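You operate a simulated robot arm through the tools that you are given. There is no shell and no other tool. Be economical: measure what you need, move in short steps, check, and stop when the job is done.

You are at the controls of a simulated two-armed robot. One attempt, no reset.

TASK
Wipe the post's lens and the long brown board clean.
Fine: the yellow post by the stand; use the orange pad from the drawer, put it back and shut the drawer. What is to be rubbed or washed off counts as gone when no trace of it is left.

It is judged by the outcome, as a careful person would: the job done as asked, and still so three seconds after it is handed in. It fails if anything else is knocked over, pushed out of place, dropped, spilled or broken.

THE ROBOT
Two 7-joint arms with two-finger parallel grippers on one trunk, on a base that drives. Base frame: it is fixed to the floor where the robot stands at the start and does not move with it; the origin is under the middle of the robot, x ahead of it, y to its left, z up. Units: m, degrees, N and s.
The left shoulder is at the start at [0.05, 0.165, 1.105], the right one opposite. With the tool pointing down near the work surface each hand reaches from about 0.1 to 0.38 m from the robot's upright axis, wherever it stands, measured 20 degrees to its own side. Places, roughly: blue grease bottle [1, 1, 1.25]; blue suction cup [1, 1, 1]; blue valve lever [0.7, 0.8, 0.9]; deep orange tub [0.75, 1, 1]; drain lever [0.9, 0, 1.1]; green valve lever [0.7, 0.7, 0.9]; grey stopper [1, 0.75, 1.25]; inside of the orange drawer [0.9, 0, 0.7]; lens dust [0.6, 1.3, 1.1]; orange drawer [0.7, 0, 0.7]; red grease bottle [1, 1, 1.25]; red valve lever [0.7, 0.9, 0.9]; stand air lever [1, -0.1, 1.2]; stand regulator knob [1, 0.2, 1.2]; stand yellow post [0.7, 1.3, 0.8]; yellow stopper [1, 0.75, 1.25]. Payload 3.91 kg a hand.
Tool frame (each hand has its own): the origin (TCP) lies between the finger pads and is the grasp point; the fingertips stand 0.03 m ahead of it; z points along the fingers, y is the line along which they close. The gripper opens to 0.11 m. The fingers are 0.02 m wide and 0.01 m thick; the gripper's body (0.048 by 0.112 m) begins 0.055 m behind the TCP.
Orientation is that of the tool frame in the base frame, as a unit quaternion [x, y, z, w]. With the fingers straight down and closing along the base's y, the tool's x points along the base's -x, its y along +y and its z along -z.

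THE INTERFACE
- The arms move only by the tool arm_command. It takes "left_increments", "right_increments" or both (then of equal length, played together; a hand with none holds still); each is one flat list of numbers, 7 for each row, row after row: the closure, from 0 (fully open) to 1 (shut), then the shift along the tool's x, y, z in units of 25 mm (1.0 is 25 mm), then the turn, a rotation vector about the tool's x, y, z in units of 6 degrees (1.0 is 6 degrees). In form: [grip, tx, ty, tz, wx, wy, wz, grip, tx, ty, tz, wx, wy, wz, ...]. A call has 1 to 20 rows; each row shifts and turns the commanded pose from where the row before left it, along the tool's axes as they then stand. A call with a number of a shift or a turn outside -1 to 1 is refused whole. Each row takes 0.2 s and may step no farther than 0.05 m and 8.6 degrees from the row before; otherwise, or with a gripper value out of range, the whole call is refused. A pose out of reach is approached as far as the arm can. The call stops where the force on the tool passes 50 N (or 10 N more than at its start, if that is more) or the arm is blocked; 0.2 s more then pass. The fingers move at their own pace (about 0.045 m/s each) and stop on an object; they squeeze with about 28 N. The grip force told is the motor's: it shows also when the fingers shut on nothing. Time passes only in rows, and 0.2 s behind the last, so rows that do not move let the fingers close. The reply holds the time, the measured pose of the TCP, the force on the tool along the base axes, the opening and the grip force, in the units named above and with some noise, with the torque about the TCP (base axes, N m) and any sound that the robot's microphone picked up, and new pictures: "views" is both (left out), scene, wrist or none (wrist: the cameras of the hands that moved).
- Cameras (640 x 400 px; columns grow to the right, rows downward): "scene" is now at [0.1152, -0.0147, 1.2673]; the picture's right is [-0.32, -0.95, 0.00], its down [-0.60, 0.20, -0.77] and it looks along [0.73, -0.25, -0.64] (base axes); focal length 214 px, centre (320, 200). "left" rides on the left gripper at [0.073, -0.017, -0.103] in its tool frame; the picture's right is [0.23, 0.97, 0.00], its down [-0.76, 0.18, -0.62] and it looks along [-0.61, 0.14, 0.78] (tool axes); focal length 222 px, centre (320, 200). "right" rides on the right gripper at [0.072, 0.017, -0.103] in its tool frame; the picture's right is [-0.23, 0.97, 0.00], its down [-0.76, -0.18, -0.62] and it looks along [-0.61, -0.14, 0.78] (tool axes); focal length 222 px, centre (320, 200).
- move_column(by): slides the trunk up (or, below 0, down) by that many m; the arms and the scene camera ride with it, the base frame stays. It gives what a move gives, with no picture.
- drive_base(legs): drives the robot by 1 to 6 legs, each [ahead, left, turn to the left] in m, m and degrees, along the robot's own axes; the way and the turn of a leg run together, so that a leg with both is an arc; at most 1.5 m and 180 degrees a leg. The arms and the cameras ride along, it lands a little off, and it stops where it bumps. It gives what a move gives, and a new picture of the scene camera.
- pan_tilt(pan, tilt): turns the head with the scene camera to pan (to the left, within 80 degrees either way) and tilt (down, from -29 to 69), counted from straight ahead of the robot. It gives what a move gives, and a new picture of the scene camera.
- pixel_to_xyz(camera, pixels): for up to 12 pixels [column, row] of the newest picture of that camera ("zoom" is the newest enlarged one), the place [x, y, z] in the base frame of the surface seen there, good to about 0.002 m, but the place of the scene camera against the robot may be out by one fixed shift of up to 0.018 m in any direction. No time passes.
- inspect(camera, box): a new picture of the part [left, top, right, bottom] of that camera's present view, enlarged. No time passes.
- finish_job(): hands the job in; it is judged then, once.

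Keep the steps short. Do not move on a guess: measure, check each grasp and each placing, and mend mistakes. In all there are 80 turns and 260 pictures (those below and enlarged ones count). Leave the grippers open and the arms clear of the work at the hand-in unless told otherwise, and finish with a single line.

The tools are called by a JSON object that holds its "fn" and its "kwargs". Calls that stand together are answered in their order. arm_command: Moves the arms, as the interface text tells. Its arguments: {"type":"object","properties":{"left_increments":{"type":"array"},"right_increments":{"type":"array"},"views":{"type":"string","enum":["both","scene","wrist","none"]}},"required":[]} The other tools are called the same way: move_column (by) slides the trunk up or down; drive_base (legs) drives the base; pan_tilt (pan, tilt) turns the head that bears the scene camera; pixel_to_xyz (camera, pixels) gives the place of the surface under pixels of a picture; inspect (camera, box) takes an enlarged picture of a part of a camera's view; finish_job () hands the job in.

At the start:

```text
time: 0.0
left_tcp_pos: [0.4681, 0.0473, 1.1989]
left_tcp_rot: [-0.001, 1.0, 0.0, 0.001]
left_wrist_force: [0.5, 0.0, -0.4]
left_ft_torque: [0.01, -0.02, 0.01]
left_finger_gap: 0.11
left_grasp_force: 0.0
right_tcp_pos: [0.3196, -0.2688, 1.1548]
right_tcp_rot: [0.001, 1.0, 0.002, 0.0]
right_wrist_force: [-0.8, -0.3, 0.4]
right_ft_torque: [0.04, 0.02, 0.01]
right_finger_gap: 0.1097
right_grasp_force: 0.0
trunk travel left (down, up): [-0.325, 0.178]
robot x, y, heading: [-0.0005, -0.0031, -0.2]
head pan, tilt: [-18.7, 39.5]
```

scene: 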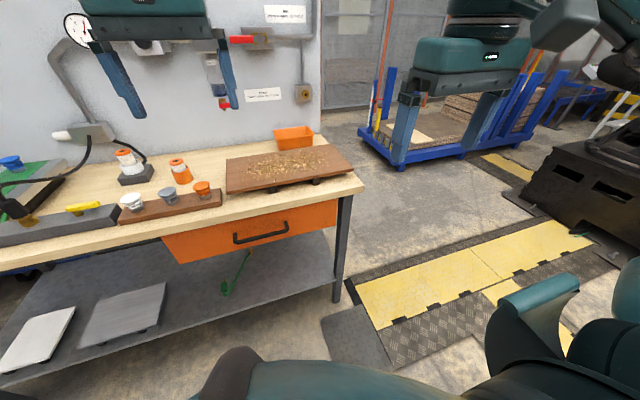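
right: 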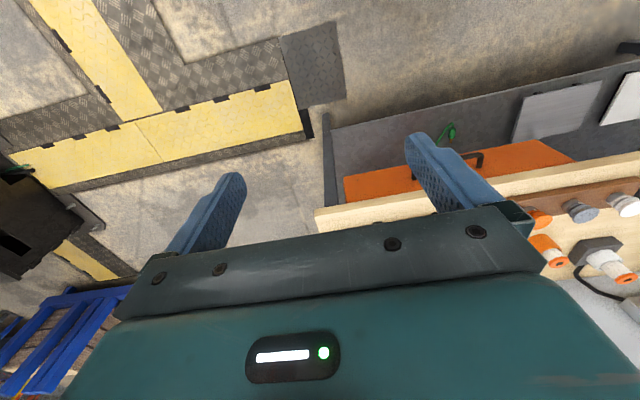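
left: 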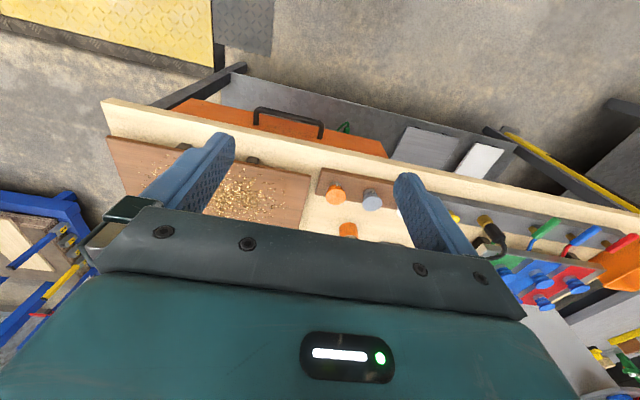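

I see a bench with a brown board covered in chips, and an orange drawer with a black handle under it. First I'll look closer at the board and drawer, and measure a few points.

{"fn": "inspect", "kwargs": {"camera": "scene", "box": [100, 110, 380, 285]}}

{"fn": "pixel_to_xyz", "kwargs": {"camera": "scene", "pixels": [[228, 160], [320, 148], [352, 168], [228, 192], [285, 166], [234, 240], [287, 228], [170, 248], [335, 210], [262, 233], [300, 200], [295, 135]]}}

{"fn": "pan_tilt", "kwargs": {"pan": 50, "tilt": 25}}

```text
2.29 times, centred on (240, 198) of scene
```

zoom: 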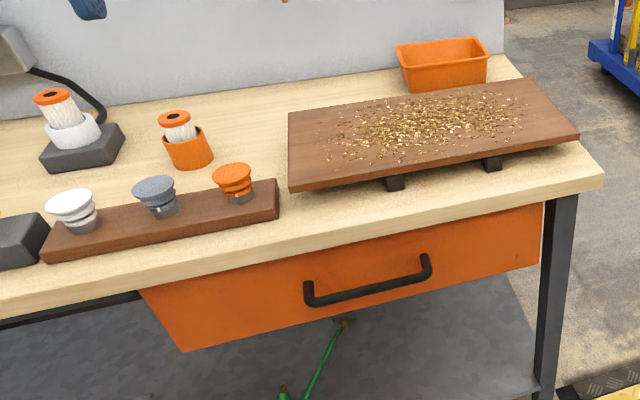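

```text
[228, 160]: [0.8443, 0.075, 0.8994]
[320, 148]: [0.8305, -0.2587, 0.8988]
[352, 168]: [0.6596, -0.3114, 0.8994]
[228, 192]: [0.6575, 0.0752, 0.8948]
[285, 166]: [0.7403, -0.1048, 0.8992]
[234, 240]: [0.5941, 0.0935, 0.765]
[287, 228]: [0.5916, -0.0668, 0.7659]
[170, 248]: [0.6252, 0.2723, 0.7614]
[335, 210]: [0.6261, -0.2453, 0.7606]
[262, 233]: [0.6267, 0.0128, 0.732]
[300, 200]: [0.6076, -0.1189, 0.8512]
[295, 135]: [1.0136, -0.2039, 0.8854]
```

```text
time: 1.4
left_tcp_pos: [0.4674, 0.0469, 1.1989]
left_tcp_rot: [-0.001, 1.0, 0.0, 0.0]
left_wrist_force: [0.0, -0.8, -0.3]
left_ft_torque: [0.0, 0.05, 0.01]
left_finger_gap: 0.1097
left_grasp_force: 0.0
right_tcp_pos: [0.319, -0.2669, 1.1537]
right_tcp_rot: [0.001, 1.0, 0.002, 0.0]
right_wrist_force: [0.0, 0.1, -0.2]
right_ft_torque: [-0.04, 0.0, 0.01]
right_finger_gap: 0.11
right_grasp_force: 0.0
trunk travel left (down, up): [-0.325, 0.178]
robot x, y, heading: [0.0055, -0.0036, -0.1]
head pan, tilt: [50.0, 25.0]
```

scene: 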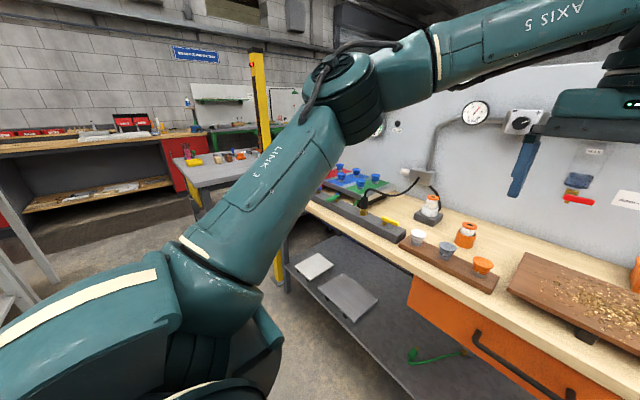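

The chip-covered board is the long one on blocks (x 0.65–0.85, y −0.31–0.075, top z 0.899). The drawer handle bar is at about x 0.593, y −0.067–0.094, z 0.766. The left arm hides the post, so I'll look around further left.

{"fn": "pan_tilt", "kwargs": {"pan": 75, "tilt": 20}}

{"fn": "inspect", "kwargs": {"camera": "left", "box": [480, 100, 640, 200]}}

```text
time: 2.3
left_tcp_pos: [0.468, 0.0463, 1.1987]
left_tcp_rot: [-0.001, 1.0, 0.001, 0.0]
left_wrist_force: [0.4, -0.6, -0.7]
left_ft_torque: [-0.02, -0.01, 0.0]
left_finger_gap: 0.1099
left_grasp_force: 0.1
right_tcp_pos: [0.3192, -0.2674, 1.1544]
right_tcp_rot: [0.001, 1.0, 0.001, 0.0]
right_wrist_force: [0.4, -0.5, -0.4]
right_ft_torque: [0.0, -0.04, 0.03]
right_finger_gap: 0.1099
right_grasp_force: 0.1
trunk travel left (down, up): [-0.325, 0.178]
robot x, y, heading: [0.0026, 0.0, -0.2]
head pan, tilt: [75.0, 20.0]
```

scene: 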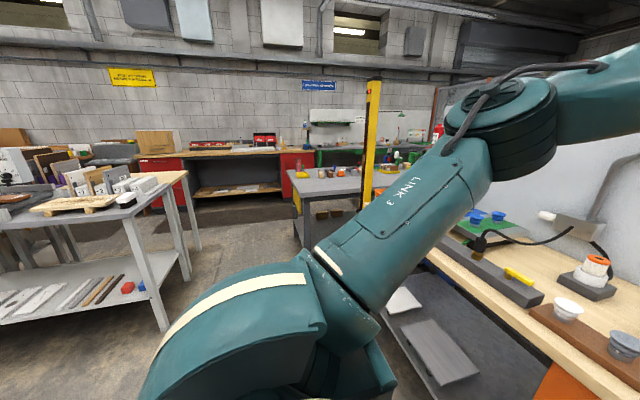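

```text
4.00 times, centred on (560, 150) of left
```

zoom: 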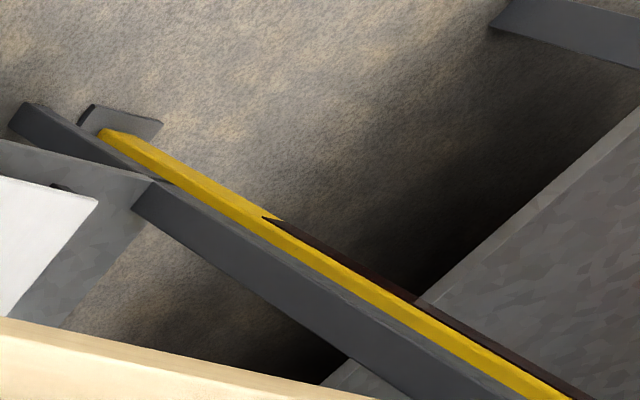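

The yellow post is at about (372,125). I'll zoom in on it and measure it.

{"fn": "inspect", "kwargs": {"camera": "scene", "box": [320, 70, 424, 215]}}

{"fn": "pixel_to_xyz", "kwargs": {"camera": "scene", "pixels": [[374, 82], [371, 100], [374, 100], [377, 100], [371, 120], [367, 150], [366, 180], [380, 120], [364, 205], [368, 85], [380, 85]]}}

```text
2.76 times, centred on (372, 142) of scene
```

zoom: 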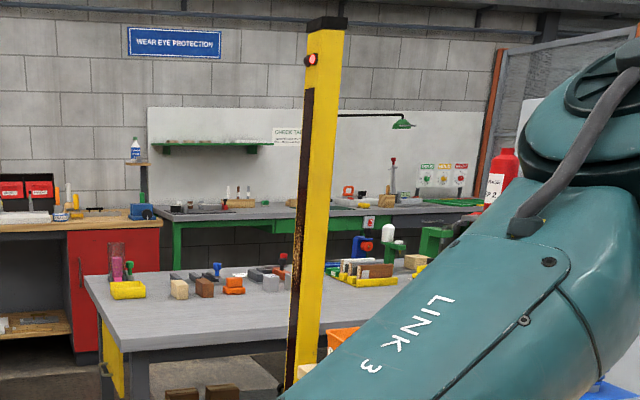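

```text
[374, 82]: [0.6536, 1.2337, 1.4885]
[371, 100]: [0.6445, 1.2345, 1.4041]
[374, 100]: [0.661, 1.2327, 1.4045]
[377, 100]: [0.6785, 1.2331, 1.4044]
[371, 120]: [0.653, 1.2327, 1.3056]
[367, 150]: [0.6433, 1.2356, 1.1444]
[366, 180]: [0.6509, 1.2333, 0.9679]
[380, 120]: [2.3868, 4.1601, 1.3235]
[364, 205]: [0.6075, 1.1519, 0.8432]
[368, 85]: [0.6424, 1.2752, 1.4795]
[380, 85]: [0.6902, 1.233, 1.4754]
```

The post's front strip (its lens, facing −x, up to z ≈1.4) is dark with dust. Drawer first: back the base off and step left, so the right hand faces the handle.

{"fn": "drive_base", "kwargs": {"legs": [[-0.2, 0.2, 0]]}}

{"fn": "pan_tilt", "kwargs": {"pan": -10, "tilt": 40}}

{"fn": "arm_command", "kwargs": {"right_increments": [0, 0, 0, 0.5, 0, -1, 0, 0, 0, 0, 0.5, 0, -1, 0, 0, 0, 0, 0.5, 0, -1, 0, 0, 0, 0, 0.5, 0, -1, 0, 0, 0, 0, 0.5, 0, -1, 0, 0, 0, 0, 0.5, 0, -1, 0, 0, 0, 0, 0.5, 0, -1, 0, 0, 0, 0, 0.5, 0, -1, 0, 0, 0, 0, 0.5, 0, -1, 0, 0, 0, 0, 0.5, 0, -1, 0, 0, 0, 0, 0.5, 0, -1, 0, 0, 0, 0, 0.5, 0, -1, 0, 0, 0, 0, 0.5, 0, -1, 0, 0, 0, 0, 0.5, 0, -1, 0, 0, 0, 0, 0.5, 0, -1, 0], "views": "scene"}}

```text
time: 4.3
left_tcp_pos: [0.2679, 0.2472, 1.1998]
left_tcp_rot: [-0.001, 1.0, 0.0, 0.001]
left_wrist_force: [-0.5, 0.0, 0.7]
left_ft_torque: [0.0, 0.01, 0.01]
left_finger_gap: 0.1101
left_grasp_force: 0.1
right_tcp_pos: [0.1217, -0.0666, 1.1543]
right_tcp_rot: [0.001, 1.0, 0.001, 0.0]
right_wrist_force: [0.5, 0.0, -0.3]
right_ft_torque: [0.0, 0.01, 0.03]
right_finger_gap: 0.11
right_grasp_force: 0.0
trunk travel left (down, up): [-0.325, 0.178]
robot x, y, heading: [-0.1969, 0.2007, 0.1]
head pan, tilt: [75.0, 20.0]
```

scene: 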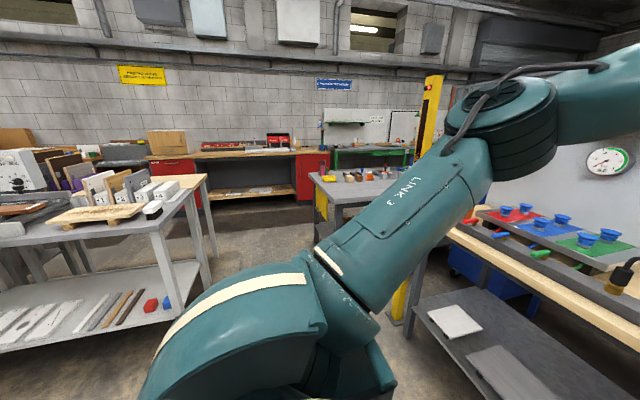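

```text
time: 5.8
left_tcp_pos: [0.2696, 0.2467, 1.1979]
left_tcp_rot: [-0.002, 1.0, 0.0, 0.0]
left_wrist_force: [-0.8, -0.2, -0.3]
left_ft_torque: [0.03, -0.02, -0.03]
left_finger_gap: 0.1098
left_grasp_force: 0.1
right_tcp_pos: [0.1205, -0.067, 1.1538]
right_tcp_rot: [0.0, 1.0, 0.0, -0.001]
right_wrist_force: [-0.1, -0.3, 0.9]
right_ft_torque: [-0.02, -0.02, 0.0]
right_finger_gap: 0.11
right_grasp_force: 0.1
trunk travel left (down, up): [-0.325, 0.178]
robot x, y, heading: [-0.1996, 0.2027, 0.3]
head pan, tilt: [-10.0, 40.0]
```

scene: 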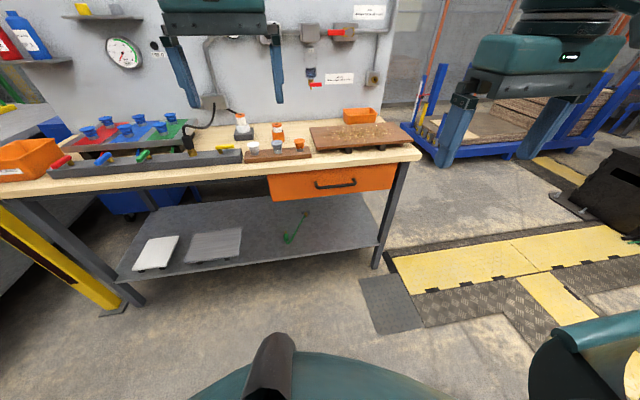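

```text
time: 9.1
left_tcp_pos: [0.2696, 0.2458, 1.1992]
left_tcp_rot: [-0.002, 1.0, 0.0, 0.0]
left_wrist_force: [0.3, 0.0, -0.1]
left_ft_torque: [0.01, 0.0, 0.0]
left_finger_gap: 0.1098
left_grasp_force: 0.0
right_tcp_pos: [0.2624, -0.0667, 1.0665]
right_tcp_rot: [-0.019, 0.786, 0.006, 0.617]
right_wrist_force: [-0.1, 0.9, -0.4]
right_ft_torque: [0.02, -0.03, 0.03]
right_finger_gap: 0.1099
right_grasp_force: 0.1
right hand out of reach, approached as far as the arm can: row 6, 7, 8, 9, 10, 11, 13, 14, 15
trunk travel left (down, up): [-0.325, 0.178]
robot x, y, heading: [-0.1986, 0.1978, -0.0]
head pan, tilt: [-10.0, 40.0]
```

scene: 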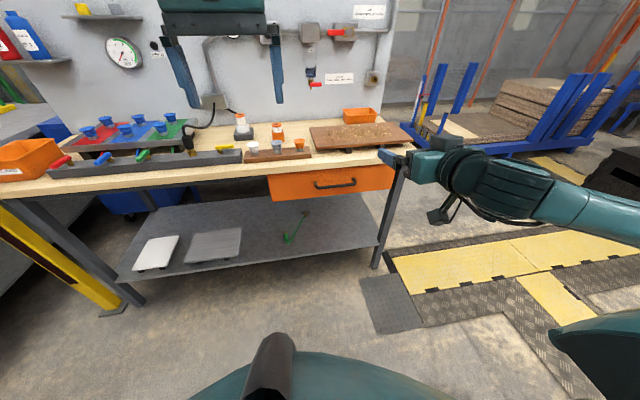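

The tool is nearly horizontal. Now roll it 90° about its axis, so that the fingers close vertically.

{"fn": "arm_command", "kwargs": {"right_increments": [0, 0, 0, 0, 0, 0, 1, 0, 0, 0, 0, 0, 0, 1, 0, 0, 0, 0, 0, 0, 1, 0, 0, 0, 0, 0, 0, 1, 0, 0, 0, 0, 0, 0, 1, 0, 0, 0, 0, 0, 0, 1, 0, 0, 0, 0, 0, 0, 1, 0, 0, 0, 0, 0, 0, 1, 0, 0, 0, 0, 0, 0, 1, 0, 0, 0, 0, 0, 0, 1, 0, 0, 0, 0, 0, 0, 1, 0, 0, 0, 0, 0, 0, 1, 0, 0, 0, 0, 0, 0, 1, 0, 0, 0, 0, 0, 0, 1, 0, 0, 0, 0, 0, 0, 1], "views": "both"}}

```text
time: 12.2
left_tcp_pos: [0.2691, 0.2466, 1.198]
left_tcp_rot: [-0.002, 1.0, 0.0, -0.001]
left_wrist_force: [1.1, -0.1, -0.5]
left_ft_torque: [0.02, 0.02, -0.01]
left_finger_gap: 0.1098
left_grasp_force: 0.1
right_tcp_pos: [0.2634, -0.0674, 1.0668]
right_tcp_rot: [0.544, 0.569, 0.44, 0.433]
right_wrist_force: [-0.1, -0.7, -0.4]
right_ft_torque: [0.0, -0.05, 0.01]
right_finger_gap: 0.11
right_grasp_force: 0.1
trunk travel left (down, up): [-0.325, 0.178]
robot x, y, heading: [-0.202, 0.1983, 0.3]
head pan, tilt: [-10.0, 40.0]
```

scene: 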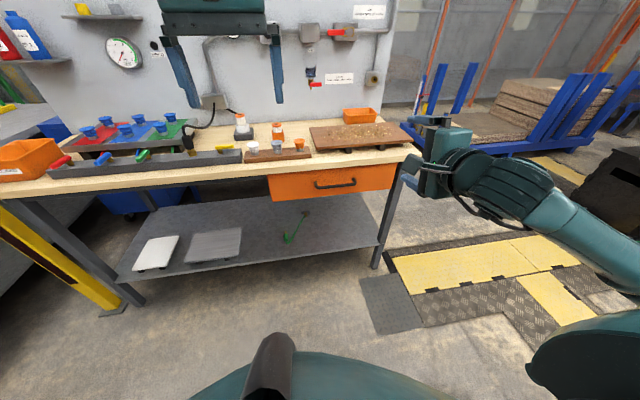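
right: 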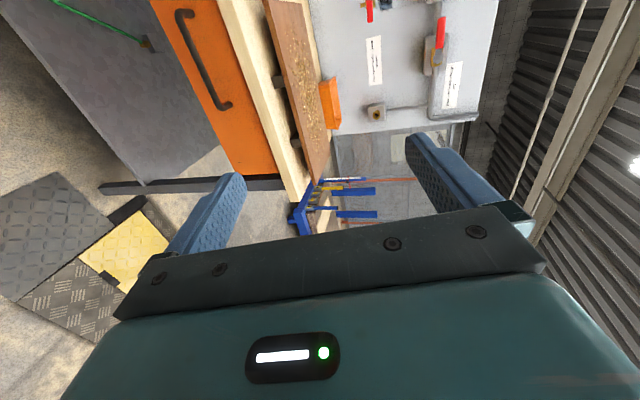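

The orientation is right except for a 14° downward pitch. Next I'll lower the hand and level it. It stays about 0.3 m in front of the bench.

{"fn": "arm_command", "kwargs": {"right_increments": [0, 0, -1, 0, -0.5, 0, 0, 0, 0, -1, 0, -0.5, 0, 0, 0, 0, -1, 0, -0.5, 0, 0, 0, 0, -1, 0, -0.5, 0, 0, 0, 0, -1, 0, -0.4, 0, 0, 0, 0, -1, 0, 0, 0, 0, 0, 0, -1, 0, 0, 0, 0, 0, 0, -1, 0, 0, 0, 0, 0, 0, -1, 0, 0, 0, 0, 0, 0, -1, 0, 0, 0, 0, 0, 0, -1, 0, 0, 0, 0, 0, 0, -1, 0, 0, 0, 0], "views": "both"}}

{"fn": "pixel_to_xyz", "kwargs": {"camera": "scene", "pixels": [[318, 186], [335, 186], [353, 182], [290, 190], [375, 178], [338, 180]]}}

```text
time: 14.8
left_tcp_pos: [0.2689, 0.2466, 1.1986]
left_tcp_rot: [-0.002, 1.0, 0.001, 0.0]
left_wrist_force: [-0.9, -0.6, -1.0]
left_ft_torque: [0.01, 0.01, 0.03]
left_finger_gap: 0.1099
left_grasp_force: 0.0
right_tcp_pos: [0.2605, -0.0678, 1.0542]
right_tcp_rot: [0.537, 0.564, 0.447, 0.439]
right_wrist_force: [0.4, 0.0, -0.2]
right_ft_torque: [0.01, 0.01, 0.0]
right_finger_gap: 0.1102
right_grasp_force: 0.0
right hand out of reach, approached as far as the arm can: row 1, 2, 3, 4, 5, 6, 7, 8, 9, 10, 11, 12
trunk travel left (down, up): [-0.325, 0.178]
robot x, y, heading: [-0.1975, 0.2031, 0.2]
head pan, tilt: [-10.0, 40.0]
```

scene: 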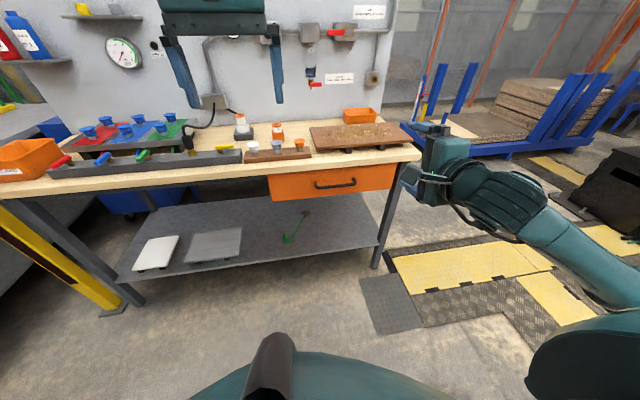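
right: 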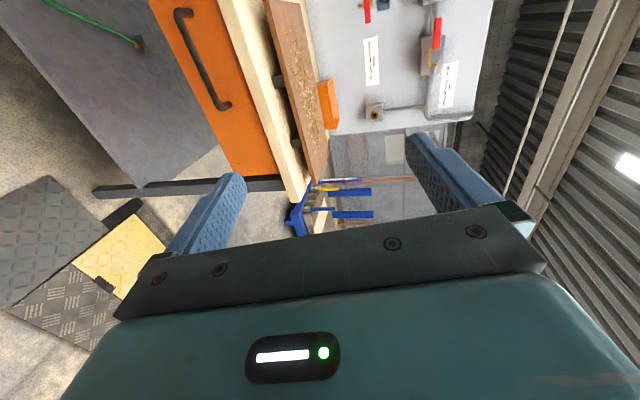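

```text
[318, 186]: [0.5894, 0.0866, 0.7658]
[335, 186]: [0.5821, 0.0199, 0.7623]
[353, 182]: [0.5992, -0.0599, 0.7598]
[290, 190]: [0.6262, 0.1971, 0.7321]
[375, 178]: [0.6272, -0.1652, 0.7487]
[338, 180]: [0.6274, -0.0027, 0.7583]
```

The arm can't go lower in this posture, so I'll lower the trunk 0.285 m to bring the hand to handle height. The hands are clear of the bench (x < 0.3).

{"fn": "move_column", "kwargs": {"by": -0.285}}

{"fn": "arm_command", "kwargs": {"right_increments": [0, 0, 0, 0, 0, 0, 0], "views": "both"}}

```text
time: 17.7
left_tcp_pos: [0.2684, 0.2459, 0.9134]
left_tcp_rot: [-0.001, 1.0, 0.0, 0.0]
left_wrist_force: [-0.7, -0.1, -1.2]
left_ft_torque: [-0.01, 0.01, 0.01]
left_finger_gap: 0.1102
left_grasp_force: 0.1
right_tcp_pos: [0.2599, -0.0683, 0.769]
right_tcp_rot: [0.537, 0.564, 0.448, 0.439]
right_wrist_force: [-0.2, -0.3, 0.2]
right_ft_torque: [0.02, 0.02, 0.03]
right_finger_gap: 0.1101
right_grasp_force: 0.1
trunk travel left (down, up): [-0.04, 0.463]
robot x, y, heading: [-0.2027, 0.2001, -0.0]
head pan, tilt: [-10.0, 40.0]
```

```text
time: 18.1
left_tcp_pos: [0.2702, 0.2462, 0.9128]
left_tcp_rot: [-0.002, 1.0, -0.001, 0.0]
left_wrist_force: [-0.1, -0.2, -0.3]
left_ft_torque: [0.01, -0.02, 0.01]
left_finger_gap: 0.11
left_grasp_force: 0.0
right_tcp_pos: [0.2594, -0.0686, 0.7685]
right_tcp_rot: [0.537, 0.564, 0.447, 0.439]
right_wrist_force: [0.0, -0.6, -0.5]
right_ft_torque: [-0.01, 0.01, 0.0]
right_finger_gap: 0.1103
right_grasp_force: 0.0
trunk travel left (down, up): [-0.04, 0.463]
robot x, y, heading: [-0.1988, 0.2014, -0.1]
head pan, tilt: [-10.0, 40.0]
```

scene: 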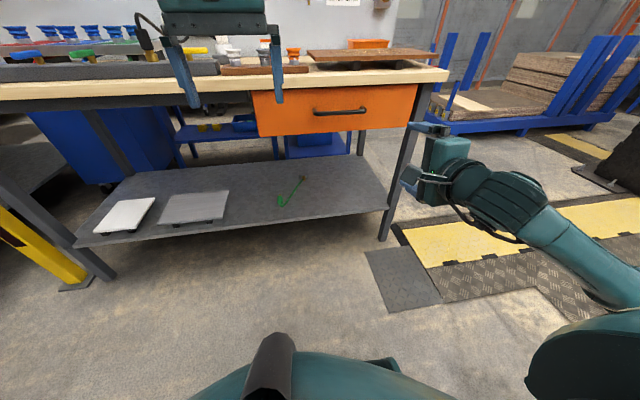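
right: 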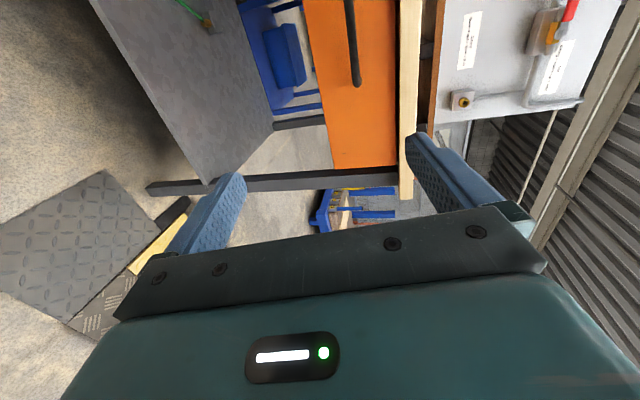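

I'll measure the handle from the right wrist camera (the bar at (350,20)–(355,80)) and raise the left hand out of the way.

{"fn": "pixel_to_xyz", "kwargs": {"camera": "right", "pixels": [[349, 5], [350, 25], [352, 50], [353, 65], [355, 80], [330, 60], [400, 60], [380, 140], [340, 140]]}}

{"fn": "pixel_to_xyz", "kwargs": {"camera": "scene", "pixels": [[318, 113], [330, 112], [350, 111], [362, 110], [362, 106]]}}

{"fn": "arm_command", "kwargs": {"left_increments": [0, 0, 0, -1, 0, 0, 0, 0, 0, 0, -1, 0, 0, 0, 0, 0, 0, -1, 0, 0, 0, 0, 0, 0, -1, 0, 0, 0, 0, 0, 0, -1, 0, 0, 0, 0, 0, 0, -1, 0, 0, 0], "views": "none"}}

```text
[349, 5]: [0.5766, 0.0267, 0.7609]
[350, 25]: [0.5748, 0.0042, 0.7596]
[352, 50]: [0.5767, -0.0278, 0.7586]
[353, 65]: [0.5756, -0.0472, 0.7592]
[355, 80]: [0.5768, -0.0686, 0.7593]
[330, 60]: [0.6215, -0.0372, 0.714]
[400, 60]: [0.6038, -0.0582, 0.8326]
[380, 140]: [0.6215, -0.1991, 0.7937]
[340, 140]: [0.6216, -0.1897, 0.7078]
```

```text
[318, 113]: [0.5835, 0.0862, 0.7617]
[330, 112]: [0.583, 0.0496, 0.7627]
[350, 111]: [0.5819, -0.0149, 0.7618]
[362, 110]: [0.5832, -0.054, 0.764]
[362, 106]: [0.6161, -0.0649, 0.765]
```

```text
time: 19.5
left_tcp_pos: [0.2484, 0.2536, 1.035]
left_tcp_rot: [-0.001, 1.0, -0.001, 0.002]
left_wrist_force: [0.1, 0.0, 0.2]
left_ft_torque: [-0.01, 0.01, 0.03]
left_finger_gap: 0.11
left_grasp_force: 0.1
left hand out of reach, approached as far as the arm can: row 5, 6
right_tcp_pos: [0.2598, -0.0679, 0.7681]
right_tcp_rot: [0.537, 0.564, 0.448, 0.439]
right_wrist_force: [0.8, 0.3, 0.0]
right_ft_torque: [-0.01, -0.02, -0.01]
right_finger_gap: 0.1102
right_grasp_force: 0.1
trunk travel left (down, up): [-0.04, 0.463]
robot x, y, heading: [-0.1993, 0.202, 0.0]
head pan, tilt: [-10.0, 40.0]
```

Handle bar by the wrist camera: centre about x 0.582, z 0.759, y −0.07–0.08, with the drawer face at 0.6215. I'll half close the gripper and drive up to about 6 cm short of it.

{"fn": "drive_base", "kwargs": {"legs": [[0.255, 0.073, 0]]}}

{"fn": "arm_command", "kwargs": {"right_increments": [0.5, 0, 0, 0, 0, 0, 0, 0.5, 0, 0, 0, 0, 0, 0, 0.5, 0, 0, 0, 0, 0, 0, 0.5, 0, 0, 0, 0, 0, 0], "views": "wrist"}}

{"fn": "pixel_to_xyz", "kwargs": {"camera": "right", "pixels": [[320, 60], [345, 60], [370, 60], [400, 60]]}}

```text
time: 21.4
left_tcp_pos: [0.5038, 0.3292, 1.0344]
left_tcp_rot: [-0.003, 1.0, -0.001, 0.002]
left_wrist_force: [-0.1, -0.9, -0.3]
left_ft_torque: [0.0, 0.0, 0.0]
left_finger_gap: 0.11
left_grasp_force: 0.1
right_tcp_pos: [0.5154, 0.0061, 0.7687]
right_tcp_rot: [0.537, 0.564, 0.448, 0.439]
right_wrist_force: [0.2, -0.2, -0.4]
right_ft_torque: [0.0, 0.01, 0.03]
right_finger_gap: 0.11
right_grasp_force: 0.1
trunk travel left (down, up): [-0.04, 0.463]
robot x, y, heading: [0.0554, 0.2717, 0.1]
head pan, tilt: [-10.0, 40.0]
```

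scene: 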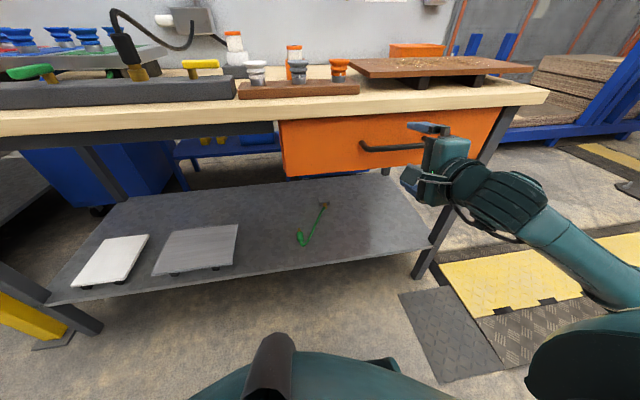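

```text
time: 22.4
left_tcp_pos: [0.5036, 0.3287, 1.034]
left_tcp_rot: [-0.003, 1.0, 0.0, 0.002]
left_wrist_force: [-0.8, -0.9, 0.1]
left_ft_torque: [-0.06, -0.01, 0.01]
left_finger_gap: 0.1103
left_grasp_force: 0.2
right_tcp_pos: [0.5145, 0.0053, 0.7689]
right_tcp_rot: [0.537, 0.565, 0.447, 0.438]
right_wrist_force: [-0.5, -0.1, 0.4]
right_ft_torque: [0.01, -0.04, 0.01]
right_finger_gap: 0.0549
right_grasp_force: 0.0
trunk travel left (down, up): [-0.04, 0.463]
robot x, y, heading: [0.0547, 0.2717, 0.2]
head pan, tilt: [-10.0, 40.0]
```

right: 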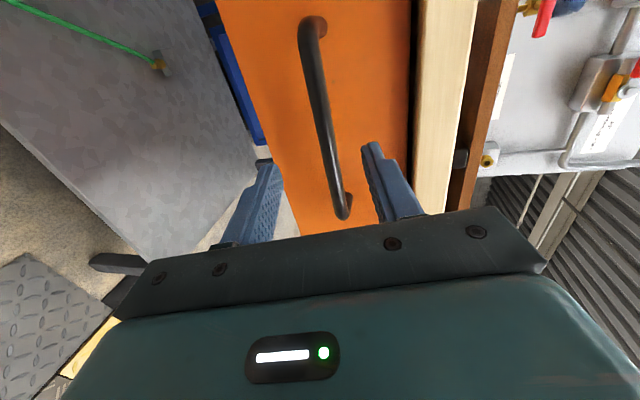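

```text
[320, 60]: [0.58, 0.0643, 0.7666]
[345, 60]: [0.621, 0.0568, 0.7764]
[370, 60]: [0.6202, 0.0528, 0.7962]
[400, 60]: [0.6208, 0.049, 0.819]
```

The bar lies between the fingers' lines. I'll advance along the tool by 65 mm and then close.

{"fn": "arm_command", "kwargs": {"right_increments": [0.5, 0, 0, 0.9, 0, 0, 0, 0.5, 0, 0, 0.9, 0, 0, 0, 0.5, 0, 0, 0.8, 0, 0, 0], "views": "both"}}

```text
time: 23.2
left_tcp_pos: [0.5029, 0.3285, 1.034]
left_tcp_rot: [-0.002, 1.0, -0.001, 0.001]
left_wrist_force: [-0.5, 0.1, -0.1]
left_ft_torque: [0.02, -0.01, -0.01]
left_finger_gap: 0.1102
left_grasp_force: 0.1
right_tcp_pos: [0.5464, 0.0001, 0.7572]
right_tcp_rot: [0.537, 0.565, 0.448, 0.439]
right_wrist_force: [-0.4, 0.1, 0.1]
right_ft_torque: [0.02, 0.01, -0.02]
right_finger_gap: 0.0551
right_grasp_force: 0.1
right hand out of reach, approached as far as the arm can: row 2, 3
trunk travel left (down, up): [-0.04, 0.463]
robot x, y, heading: [0.0555, 0.2737, 0.1]
head pan, tilt: [-10.0, 40.0]
```

scene: 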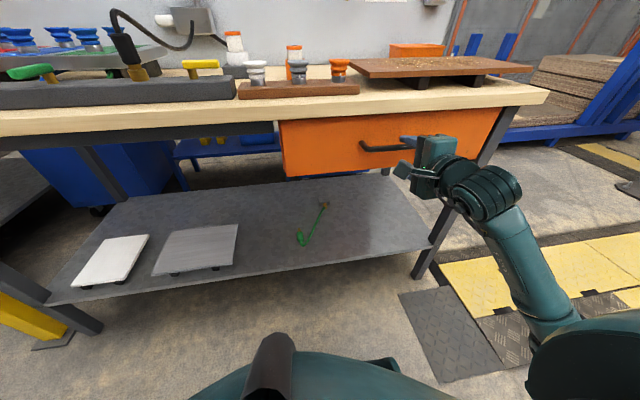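
right: 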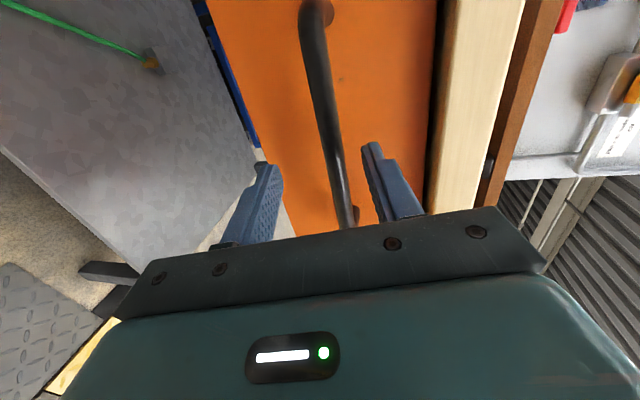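

The arm is at its reach, so I'll drive ahead the last 33 mm and close on the bar.

{"fn": "drive_base", "kwargs": {"legs": [[0.033, 0, 0]]}}

{"fn": "arm_command", "kwargs": {"right_increments": [1, 0, 0, 0, 0, 0, 0, 1, 0, 0, 0, 0, 0, 0, 1, 0, 0, 0, 0, 0, 0, 1, 0, 0, 0, 0, 0, 0, 1, 0, 0, 0, 0, 0, 0], "views": "both"}}

```text
time: 24.1
left_tcp_pos: [0.5353, 0.3285, 1.0354]
left_tcp_rot: [-0.003, 1.0, -0.001, 0.002]
left_wrist_force: [-1.3, 0.2, 0.6]
left_ft_torque: [0.02, 0.01, 0.01]
left_finger_gap: 0.11
left_grasp_force: 0.1
right_tcp_pos: [0.5782, 0.0021, 0.7576]
right_tcp_rot: [0.537, 0.565, 0.449, 0.438]
right_wrist_force: [-0.2, 0.6, 0.6]
right_ft_torque: [0.03, -0.05, 0.01]
right_finger_gap: 0.0552
right_grasp_force: 0.0
trunk travel left (down, up): [-0.04, 0.463]
robot x, y, heading: [0.0913, 0.2721, 0.2]
head pan, tilt: [-10.0, 40.0]
```

scene: 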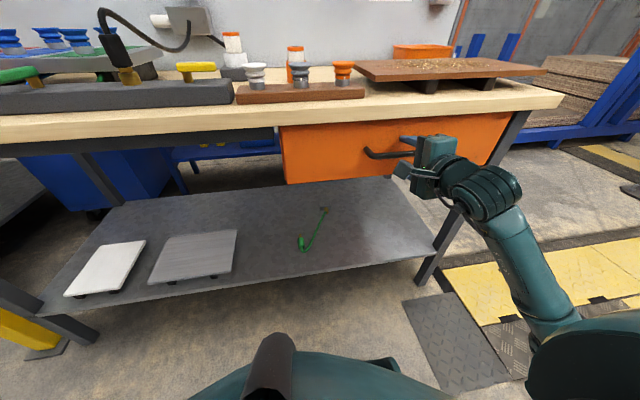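

```text
time: 25.3
left_tcp_pos: [0.5355, 0.3287, 1.035]
left_tcp_rot: [-0.003, 1.0, 0.0, 0.002]
left_wrist_force: [-0.5, 0.6, 0.2]
left_ft_torque: [0.01, -0.01, 0.01]
left_finger_gap: 0.1098
left_grasp_force: 0.1
right_tcp_pos: [0.5776, 0.001, 0.7608]
right_tcp_rot: [0.535, 0.563, 0.45, 0.441]
right_wrist_force: [0.3, -1.5, 18.9]
right_ft_torque: [1.04, -0.11, 0.16]
right_finger_gap: 0.0142
right_grasp_force: 44.6
trunk travel left (down, up): [-0.04, 0.463]
robot x, y, heading: [0.0892, 0.2717, 0.3]
head pan, tilt: [-10.0, 40.0]
```

scene: 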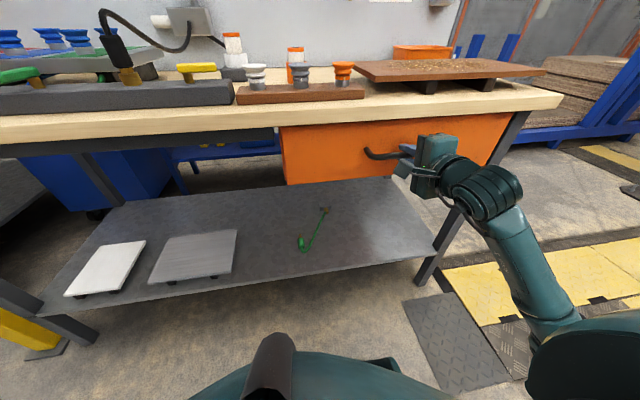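
right: 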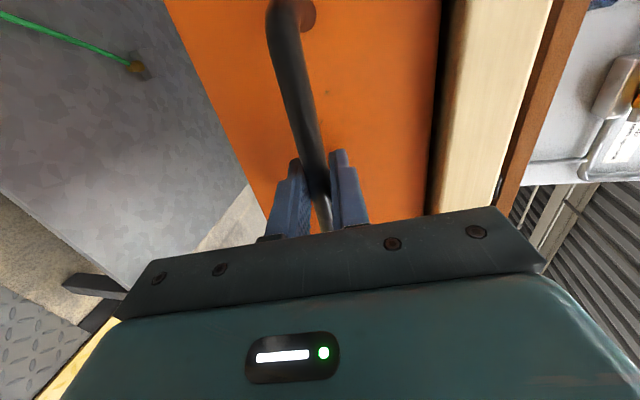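

The bar is held (gap 14 mm, 45 N). I'll pull the drawer by driving back 0.15 m and check.

{"fn": "drive_base", "kwargs": {"legs": [[-0.15, 0, 0]]}}

```text
time: 26.6
left_tcp_pos: [0.3844, 0.3283, 1.0352]
left_tcp_rot: [-0.003, 1.0, -0.001, 0.002]
left_wrist_force: [0.1, -0.7, -0.2]
left_ft_torque: [-0.01, 0.02, 0.0]
left_finger_gap: 0.1101
left_grasp_force: 0.1
right_tcp_pos: [0.4281, 0.0014, 0.7606]
right_tcp_rot: [0.534, 0.564, 0.451, 0.44]
right_wrist_force: [-1.1, -0.7, 26.0]
right_ft_torque: [0.72, -0.06, -0.94]
right_finger_gap: 0.014
right_grasp_force: 44.5
trunk travel left (down, up): [-0.04, 0.463]
robot x, y, heading: [-0.0626, 0.2734, -0.0]
head pan, tilt: [-10.0, 40.0]
```

scene: 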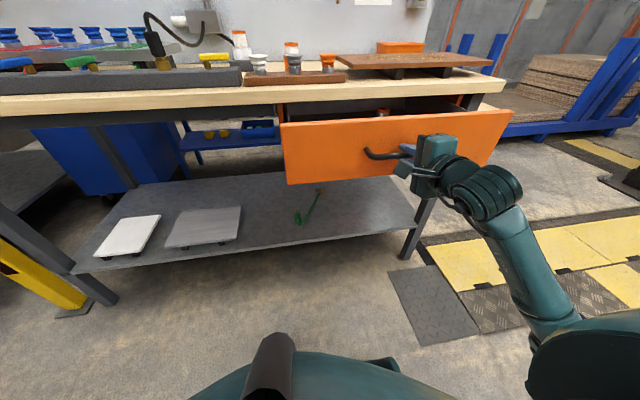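

The drawer moves freely. I'll pull another 0.12 m.

{"fn": "drive_base", "kwargs": {"legs": [[-0.12, 0, 0]]}}

{"fn": "inspect", "kwargs": {"camera": "left", "box": [0, 0, 640, 400]}}

```text
time: 27.9
left_tcp_pos: [0.2654, 0.3276, 1.0336]
left_tcp_rot: [-0.002, 1.0, -0.001, 0.003]
left_wrist_force: [0.3, -0.5, 0.1]
left_ft_torque: [-0.02, 0.0, 0.0]
left_finger_gap: 0.1098
left_grasp_force: 0.2
right_tcp_pos: [0.3082, 0.0005, 0.7606]
right_tcp_rot: [0.534, 0.563, 0.452, 0.44]
right_wrist_force: [-0.3, 7.4, 10.4]
right_ft_torque: [0.89, -0.06, -0.14]
right_finger_gap: 0.0138
right_grasp_force: 45.5
trunk travel left (down, up): [-0.04, 0.463]
robot x, y, heading: [-0.1842, 0.2756, -0.1]
head pan, tilt: [-10.0, 40.0]
```

scene: 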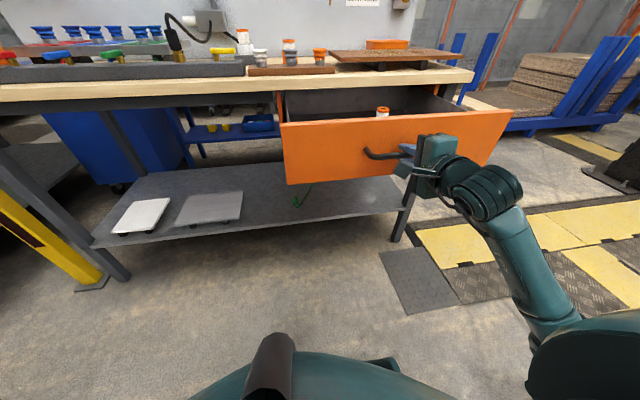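

```text
1.00 times, centred on (320, 200) of left
```

zoom: 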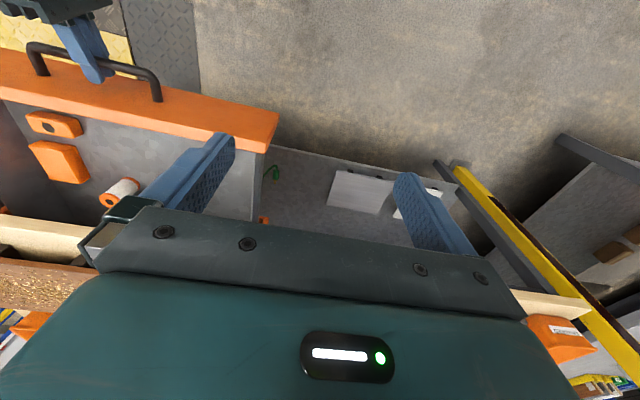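

The drawer is 0.27 m open. Inside there are two orange things, at (53,124) and (60,162), and a bottle. I'll release the handle, back off, and raise the trunk to look in.

{"fn": "arm_command", "kwargs": {"right_increments": [0.5, 0, 0, 0, 0, 0, 0, 0.5, 0, 0, 0, 0, 0, 0, 0.5, 0, 0, 0, 0, 0, 0], "views": "none"}}

{"fn": "drive_base", "kwargs": {"legs": [[-0.1, 0, 0]]}}

{"fn": "move_column", "kwargs": {"by": 0.4}}

{"fn": "pan_tilt", "kwargs": {"pan": -25, "tilt": 50}}

{"fn": "inspect", "kwargs": {"camera": "scene", "box": [200, 40, 440, 190]}}

```text
time: 28.7
left_tcp_pos: [0.2663, 0.3261, 1.0339]
left_tcp_rot: [-0.003, 1.0, -0.001, 0.002]
left_wrist_force: [-1.0, 0.6, -0.7]
left_ft_torque: [0.03, 0.01, -0.02]
left_finger_gap: 0.11
left_grasp_force: 0.0
right_tcp_pos: [0.3093, 0.0004, 0.7605]
right_tcp_rot: [0.534, 0.563, 0.451, 0.44]
right_wrist_force: [0.4, 0.6, -0.4]
right_ft_torque: [0.02, 0.0, 0.03]
right_finger_gap: 0.0549
right_grasp_force: 0.0
trunk travel left (down, up): [-0.04, 0.463]
robot x, y, heading: [-0.1803, 0.2713, -0.1]
head pan, tilt: [-10.0, 40.0]
```

```text
time: 29.8
left_tcp_pos: [0.1671, 0.3264, 1.0327]
left_tcp_rot: [-0.002, 1.0, -0.001, 0.001]
left_wrist_force: [0.9, -0.1, 0.2]
left_ft_torque: [0.0, 0.01, -0.01]
left_finger_gap: 0.1097
left_grasp_force: 0.1
right_tcp_pos: [0.2088, -0.0008, 0.7606]
right_tcp_rot: [0.534, 0.563, 0.452, 0.439]
right_wrist_force: [0.2, -0.4, -0.5]
right_ft_torque: [0.01, -0.01, 0.0]
right_finger_gap: 0.0547
right_grasp_force: 0.2
trunk travel left (down, up): [-0.04, 0.463]
robot x, y, heading: [-0.2826, 0.2733, 0.6]
head pan, tilt: [-10.0, 40.0]
```

scene: 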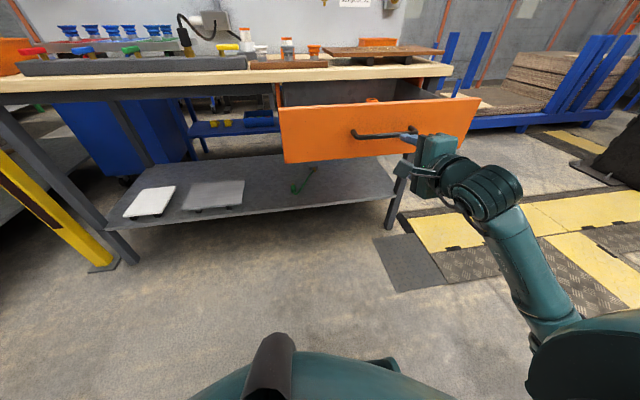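

```text
time: 33.7
left_tcp_pos: [0.1675, 0.3263, 1.4339]
left_tcp_rot: [-0.002, 1.0, -0.001, 0.001]
left_wrist_force: [0.2, 0.2, -0.5]
left_ft_torque: [0.0, 0.01, -0.03]
left_finger_gap: 0.1098
left_grasp_force: 0.1
right_tcp_pos: [0.2095, -0.0002, 1.1607]
right_tcp_rot: [0.535, 0.563, 0.451, 0.44]
right_wrist_force: [0.1, -0.8, 0.1]
right_ft_torque: [0.01, 0.0, -0.01]
right_finger_gap: 0.055
right_grasp_force: 0.1
trunk travel left (down, up): [-0.44, 0.063]
robot x, y, heading: [-0.28, 0.272, 0.5]
head pan, tilt: [-10.0, 40.0]
```

```text
time: 34.4
left_tcp_pos: [0.1662, 0.3262, 1.4335]
left_tcp_rot: [-0.001, 1.0, -0.001, 0.001]
left_wrist_force: [0.8, 0.5, 0.8]
left_ft_torque: [0.0, 0.02, -0.01]
left_finger_gap: 0.1098
left_grasp_force: 0.1
right_tcp_pos: [0.2092, 0.0012, 1.1605]
right_tcp_rot: [0.534, 0.563, 0.451, 0.44]
right_wrist_force: [0.1, -0.7, -0.2]
right_ft_torque: [0.01, 0.02, 0.01]
right_finger_gap: 0.0548
right_grasp_force: 0.1
trunk travel left (down, up): [-0.44, 0.063]
robot x, y, heading: [-0.2752, 0.2696, 0.2]
head pan, tilt: [-25.0, 50.0]
```

scene: 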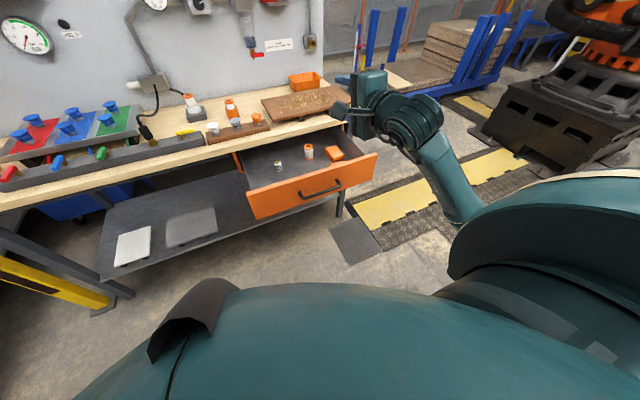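

```text
2.67 times, centred on (320, 115) of scene
```

zoom: 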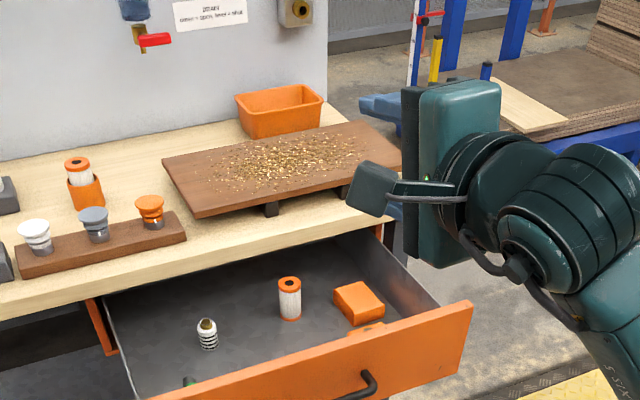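

The orange pad looks to be at zoom (360,303), with another orange item in front of it at (365,328). I'll measure, then turn the right tool down again to look from above with the wrist camera.

{"fn": "pixel_to_xyz", "kwargs": {"camera": "zoom", "pixels": [[338, 288], [368, 283], [384, 303], [352, 310], [355, 324], [383, 318], [365, 332], [290, 300], [207, 335], [340, 335], [300, 330], [420, 290]]}}

{"fn": "arm_command", "kwargs": {"right_increments": [0, 0, 0, 0, 1, 0, 0, 0, 0, 0, 0, 1, 0, 0, 0, 0, 0, 0, 1, 0, 0, 0, 0, 0, 0, 1, 0, 0, 0, 0, 0, 0, 1, 0, 0, 0, 0, 0, 0, 1, 0, 0, 0, 0, 0, 0, 1, 0, 0, 0, 0, 0, 0, 1, 0, 0, 0, 0, 0, 0, 1, 0, 0, 0, 0, 0, 0, 1, 0, 0, 0, 0, 0, 0, 1, 0, 0, 0, 0, 0, 0, 1, 0, 0, 0, 0, 0, 0, 1, 0, 0], "views": "wrist"}}

```text
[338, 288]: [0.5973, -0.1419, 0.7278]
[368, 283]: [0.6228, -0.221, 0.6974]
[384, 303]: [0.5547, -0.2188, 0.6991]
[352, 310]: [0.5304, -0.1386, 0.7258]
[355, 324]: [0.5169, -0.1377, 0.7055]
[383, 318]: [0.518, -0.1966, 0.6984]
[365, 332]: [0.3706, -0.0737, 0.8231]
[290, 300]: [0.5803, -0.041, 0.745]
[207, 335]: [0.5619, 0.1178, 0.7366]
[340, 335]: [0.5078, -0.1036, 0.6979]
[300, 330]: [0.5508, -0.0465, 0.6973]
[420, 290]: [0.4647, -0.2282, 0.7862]
```

```text
time: 37.2
left_tcp_pos: [0.1674, 0.3286, 1.4336]
left_tcp_rot: [-0.002, 1.0, -0.001, 0.001]
left_wrist_force: [0.6, 0.0, -0.9]
left_ft_torque: [-0.01, -0.01, 0.0]
left_finger_gap: 0.1101
left_grasp_force: 0.1
right_tcp_pos: [0.2088, 0.0003, 1.1603]
right_tcp_rot: [0.692, 0.722, -0.004, 0.005]
right_wrist_force: [0.1, -0.3, -0.7]
right_ft_torque: [0.01, 0.04, 0.0]
right_finger_gap: 0.1102
right_grasp_force: 0.1
trunk travel left (down, up): [-0.44, 0.063]
robot x, y, heading: [-0.2798, 0.2741, 0.2]
head pan, tilt: [-25.0, 50.0]
```

right: 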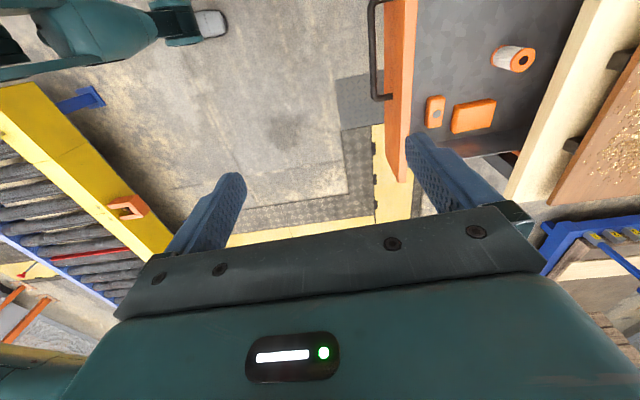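

{"fn": "inspect", "kwargs": {"camera": "right", "box": [400, 20, 560, 150]}}

{"fn": "pixel_to_xyz", "kwargs": {"camera": "right", "pixels": [[455, 108], [494, 101], [490, 126], [454, 131], [473, 115], [429, 98], [443, 98], [440, 127], [428, 124], [435, 112], [464, 145], [512, 60]]}}

```text
3.08 times, centred on (480, 85) of right
```

zoom: 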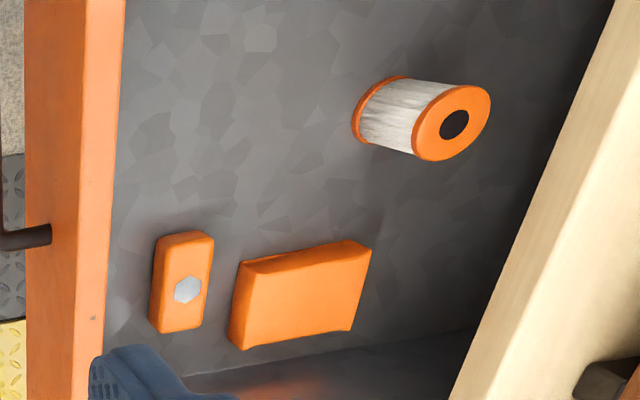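

```text
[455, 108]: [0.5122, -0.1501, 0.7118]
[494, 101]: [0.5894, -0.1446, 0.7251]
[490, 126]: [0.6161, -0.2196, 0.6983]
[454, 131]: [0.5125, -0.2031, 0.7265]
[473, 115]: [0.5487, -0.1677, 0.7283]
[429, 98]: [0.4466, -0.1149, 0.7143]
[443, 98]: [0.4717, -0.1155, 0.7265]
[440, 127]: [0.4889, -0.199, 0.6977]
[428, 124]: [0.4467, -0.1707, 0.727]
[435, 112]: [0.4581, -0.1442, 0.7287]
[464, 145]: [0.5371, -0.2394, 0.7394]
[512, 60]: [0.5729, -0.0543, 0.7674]
```

The plain orange pad is at x 0.512–0.59, y −0.205–−0.147, z 0.698–0.728; its neighbour is an orange block with a metal hex, which isn't a pad. I'll turn the tool back so that it closes along y, and test how far forward it reaches at this height.

{"fn": "arm_command", "kwargs": {"right_increments": [0.3, 0, 0, 0, 0, 0, -1, 0.3, 0, 0, 0, 0, 0, -1, 0.3, 0, 0, 0, 0, 0, -1, 0.3, 0, 0, 0, 0, 0, -1, 0.3, 0, 0, 0, 0, 0, -1, 0.3, 0, 0, 0, 0, 0, -1, 0.3, 0, 0, 0, 0, 0, -1, 0.3, 0, 0, 0, 0, 0, -1, 0.3, 0, 0, 0, 0, 0, -1, 0.3, 0, 0, 0, 0, 0, -1, 0.3, 0, 0, 0, 0, 0, -1, 0.3, 0, 0, 0, 0, 0, -1, 0.3, 0, 0, 0, 0, 0, -1, 0.3, 0, 0, 0, 0, 0, -1, 0.3, 0, 0, 0, 0, 0, -0.6], "views": "none"}}

{"fn": "arm_command", "kwargs": {"right_increments": [0.3, -1, 0, 0, 0, 0, 0, 0.3, -1, 0, 0, 0, 0, 0, 0.3, -1, 0, 0, 0, 0, 0, 0.3, -1, 0, 0, 0, 0, 0, 0.3, -1, 0, 0, 0, 0, 0, 0.3, -1, 0, 0, 0, 0, 0, 0.3, -1, 0, 0, 0, 0, 0, 0.3, -1, 0, 0, 0, 0, 0, 0.3, -1, 0, 0, 0, 0, 0, 0.3, -1, 0, 0, 0, 0, 0, 0.3, -1, 0, 0, 0, 0, 0, 0.3, -1, 0, 0, 0, 0, 0], "views": "both"}}

```text
time: 40.4
left_tcp_pos: [0.167, 0.3269, 1.4337]
left_tcp_rot: [-0.002, 1.0, -0.001, 0.001]
left_wrist_force: [-0.6, 0.0, -0.2]
left_ft_torque: [0.0, -0.02, 0.03]
left_finger_gap: 0.1102
left_grasp_force: 0.0
right_tcp_pos: [0.21, 0.0004, 1.1599]
right_tcp_rot: [-0.001, 1.0, -0.007, 0.001]
right_wrist_force: [-0.1, 0.2, -1.1]
right_ft_torque: [-0.03, 0.0, 0.01]
right_finger_gap: 0.0771
right_grasp_force: 0.0
trunk travel left (down, up): [-0.44, 0.063]
robot x, y, heading: [-0.2802, 0.2721, 0.1]
head pan, tilt: [-25.0, 50.0]
```

```text
time: 43.0
left_tcp_pos: [0.1678, 0.3268, 1.434]
left_tcp_rot: [-0.002, 1.0, -0.001, 0.002]
left_wrist_force: [-0.1, 0.5, -0.4]
left_ft_torque: [0.0, 0.01, 0.01]
left_finger_gap: 0.11
left_grasp_force: 0.0
right_tcp_pos: [0.3608, 0.0019, 1.1634]
right_tcp_rot: [0.0, 1.0, -0.007, 0.002]
right_wrist_force: [-0.4, 0.0, 0.4]
right_ft_torque: [0.01, 0.0, -0.04]
right_finger_gap: 0.0771
right_grasp_force: 0.0
right hand out of reach, approached as far as the arm can: row 7, 8, 9, 10, 11, 12
trunk travel left (down, up): [-0.44, 0.063]
robot x, y, heading: [-0.278, 0.2741, 0.1]
head pan, tilt: [-25.0, 50.0]
```

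scene: 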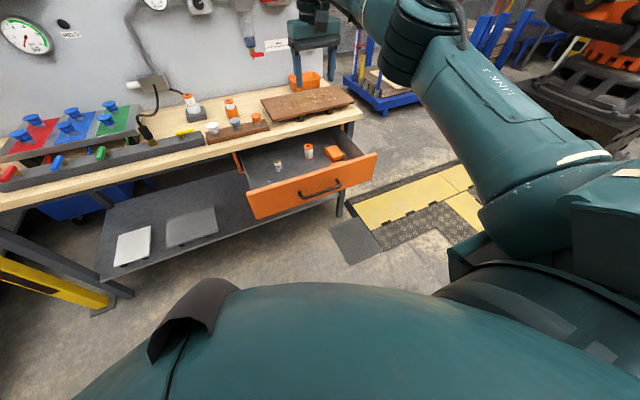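
right: 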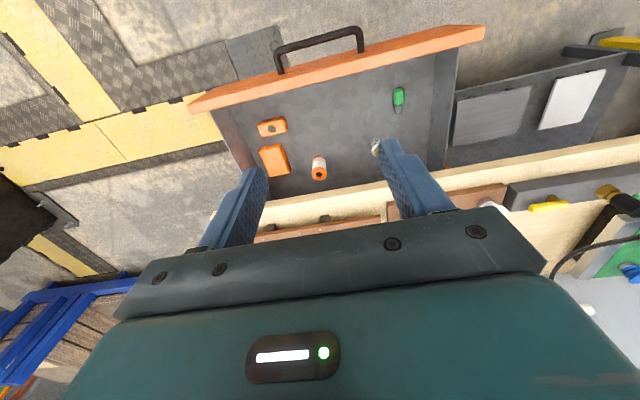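

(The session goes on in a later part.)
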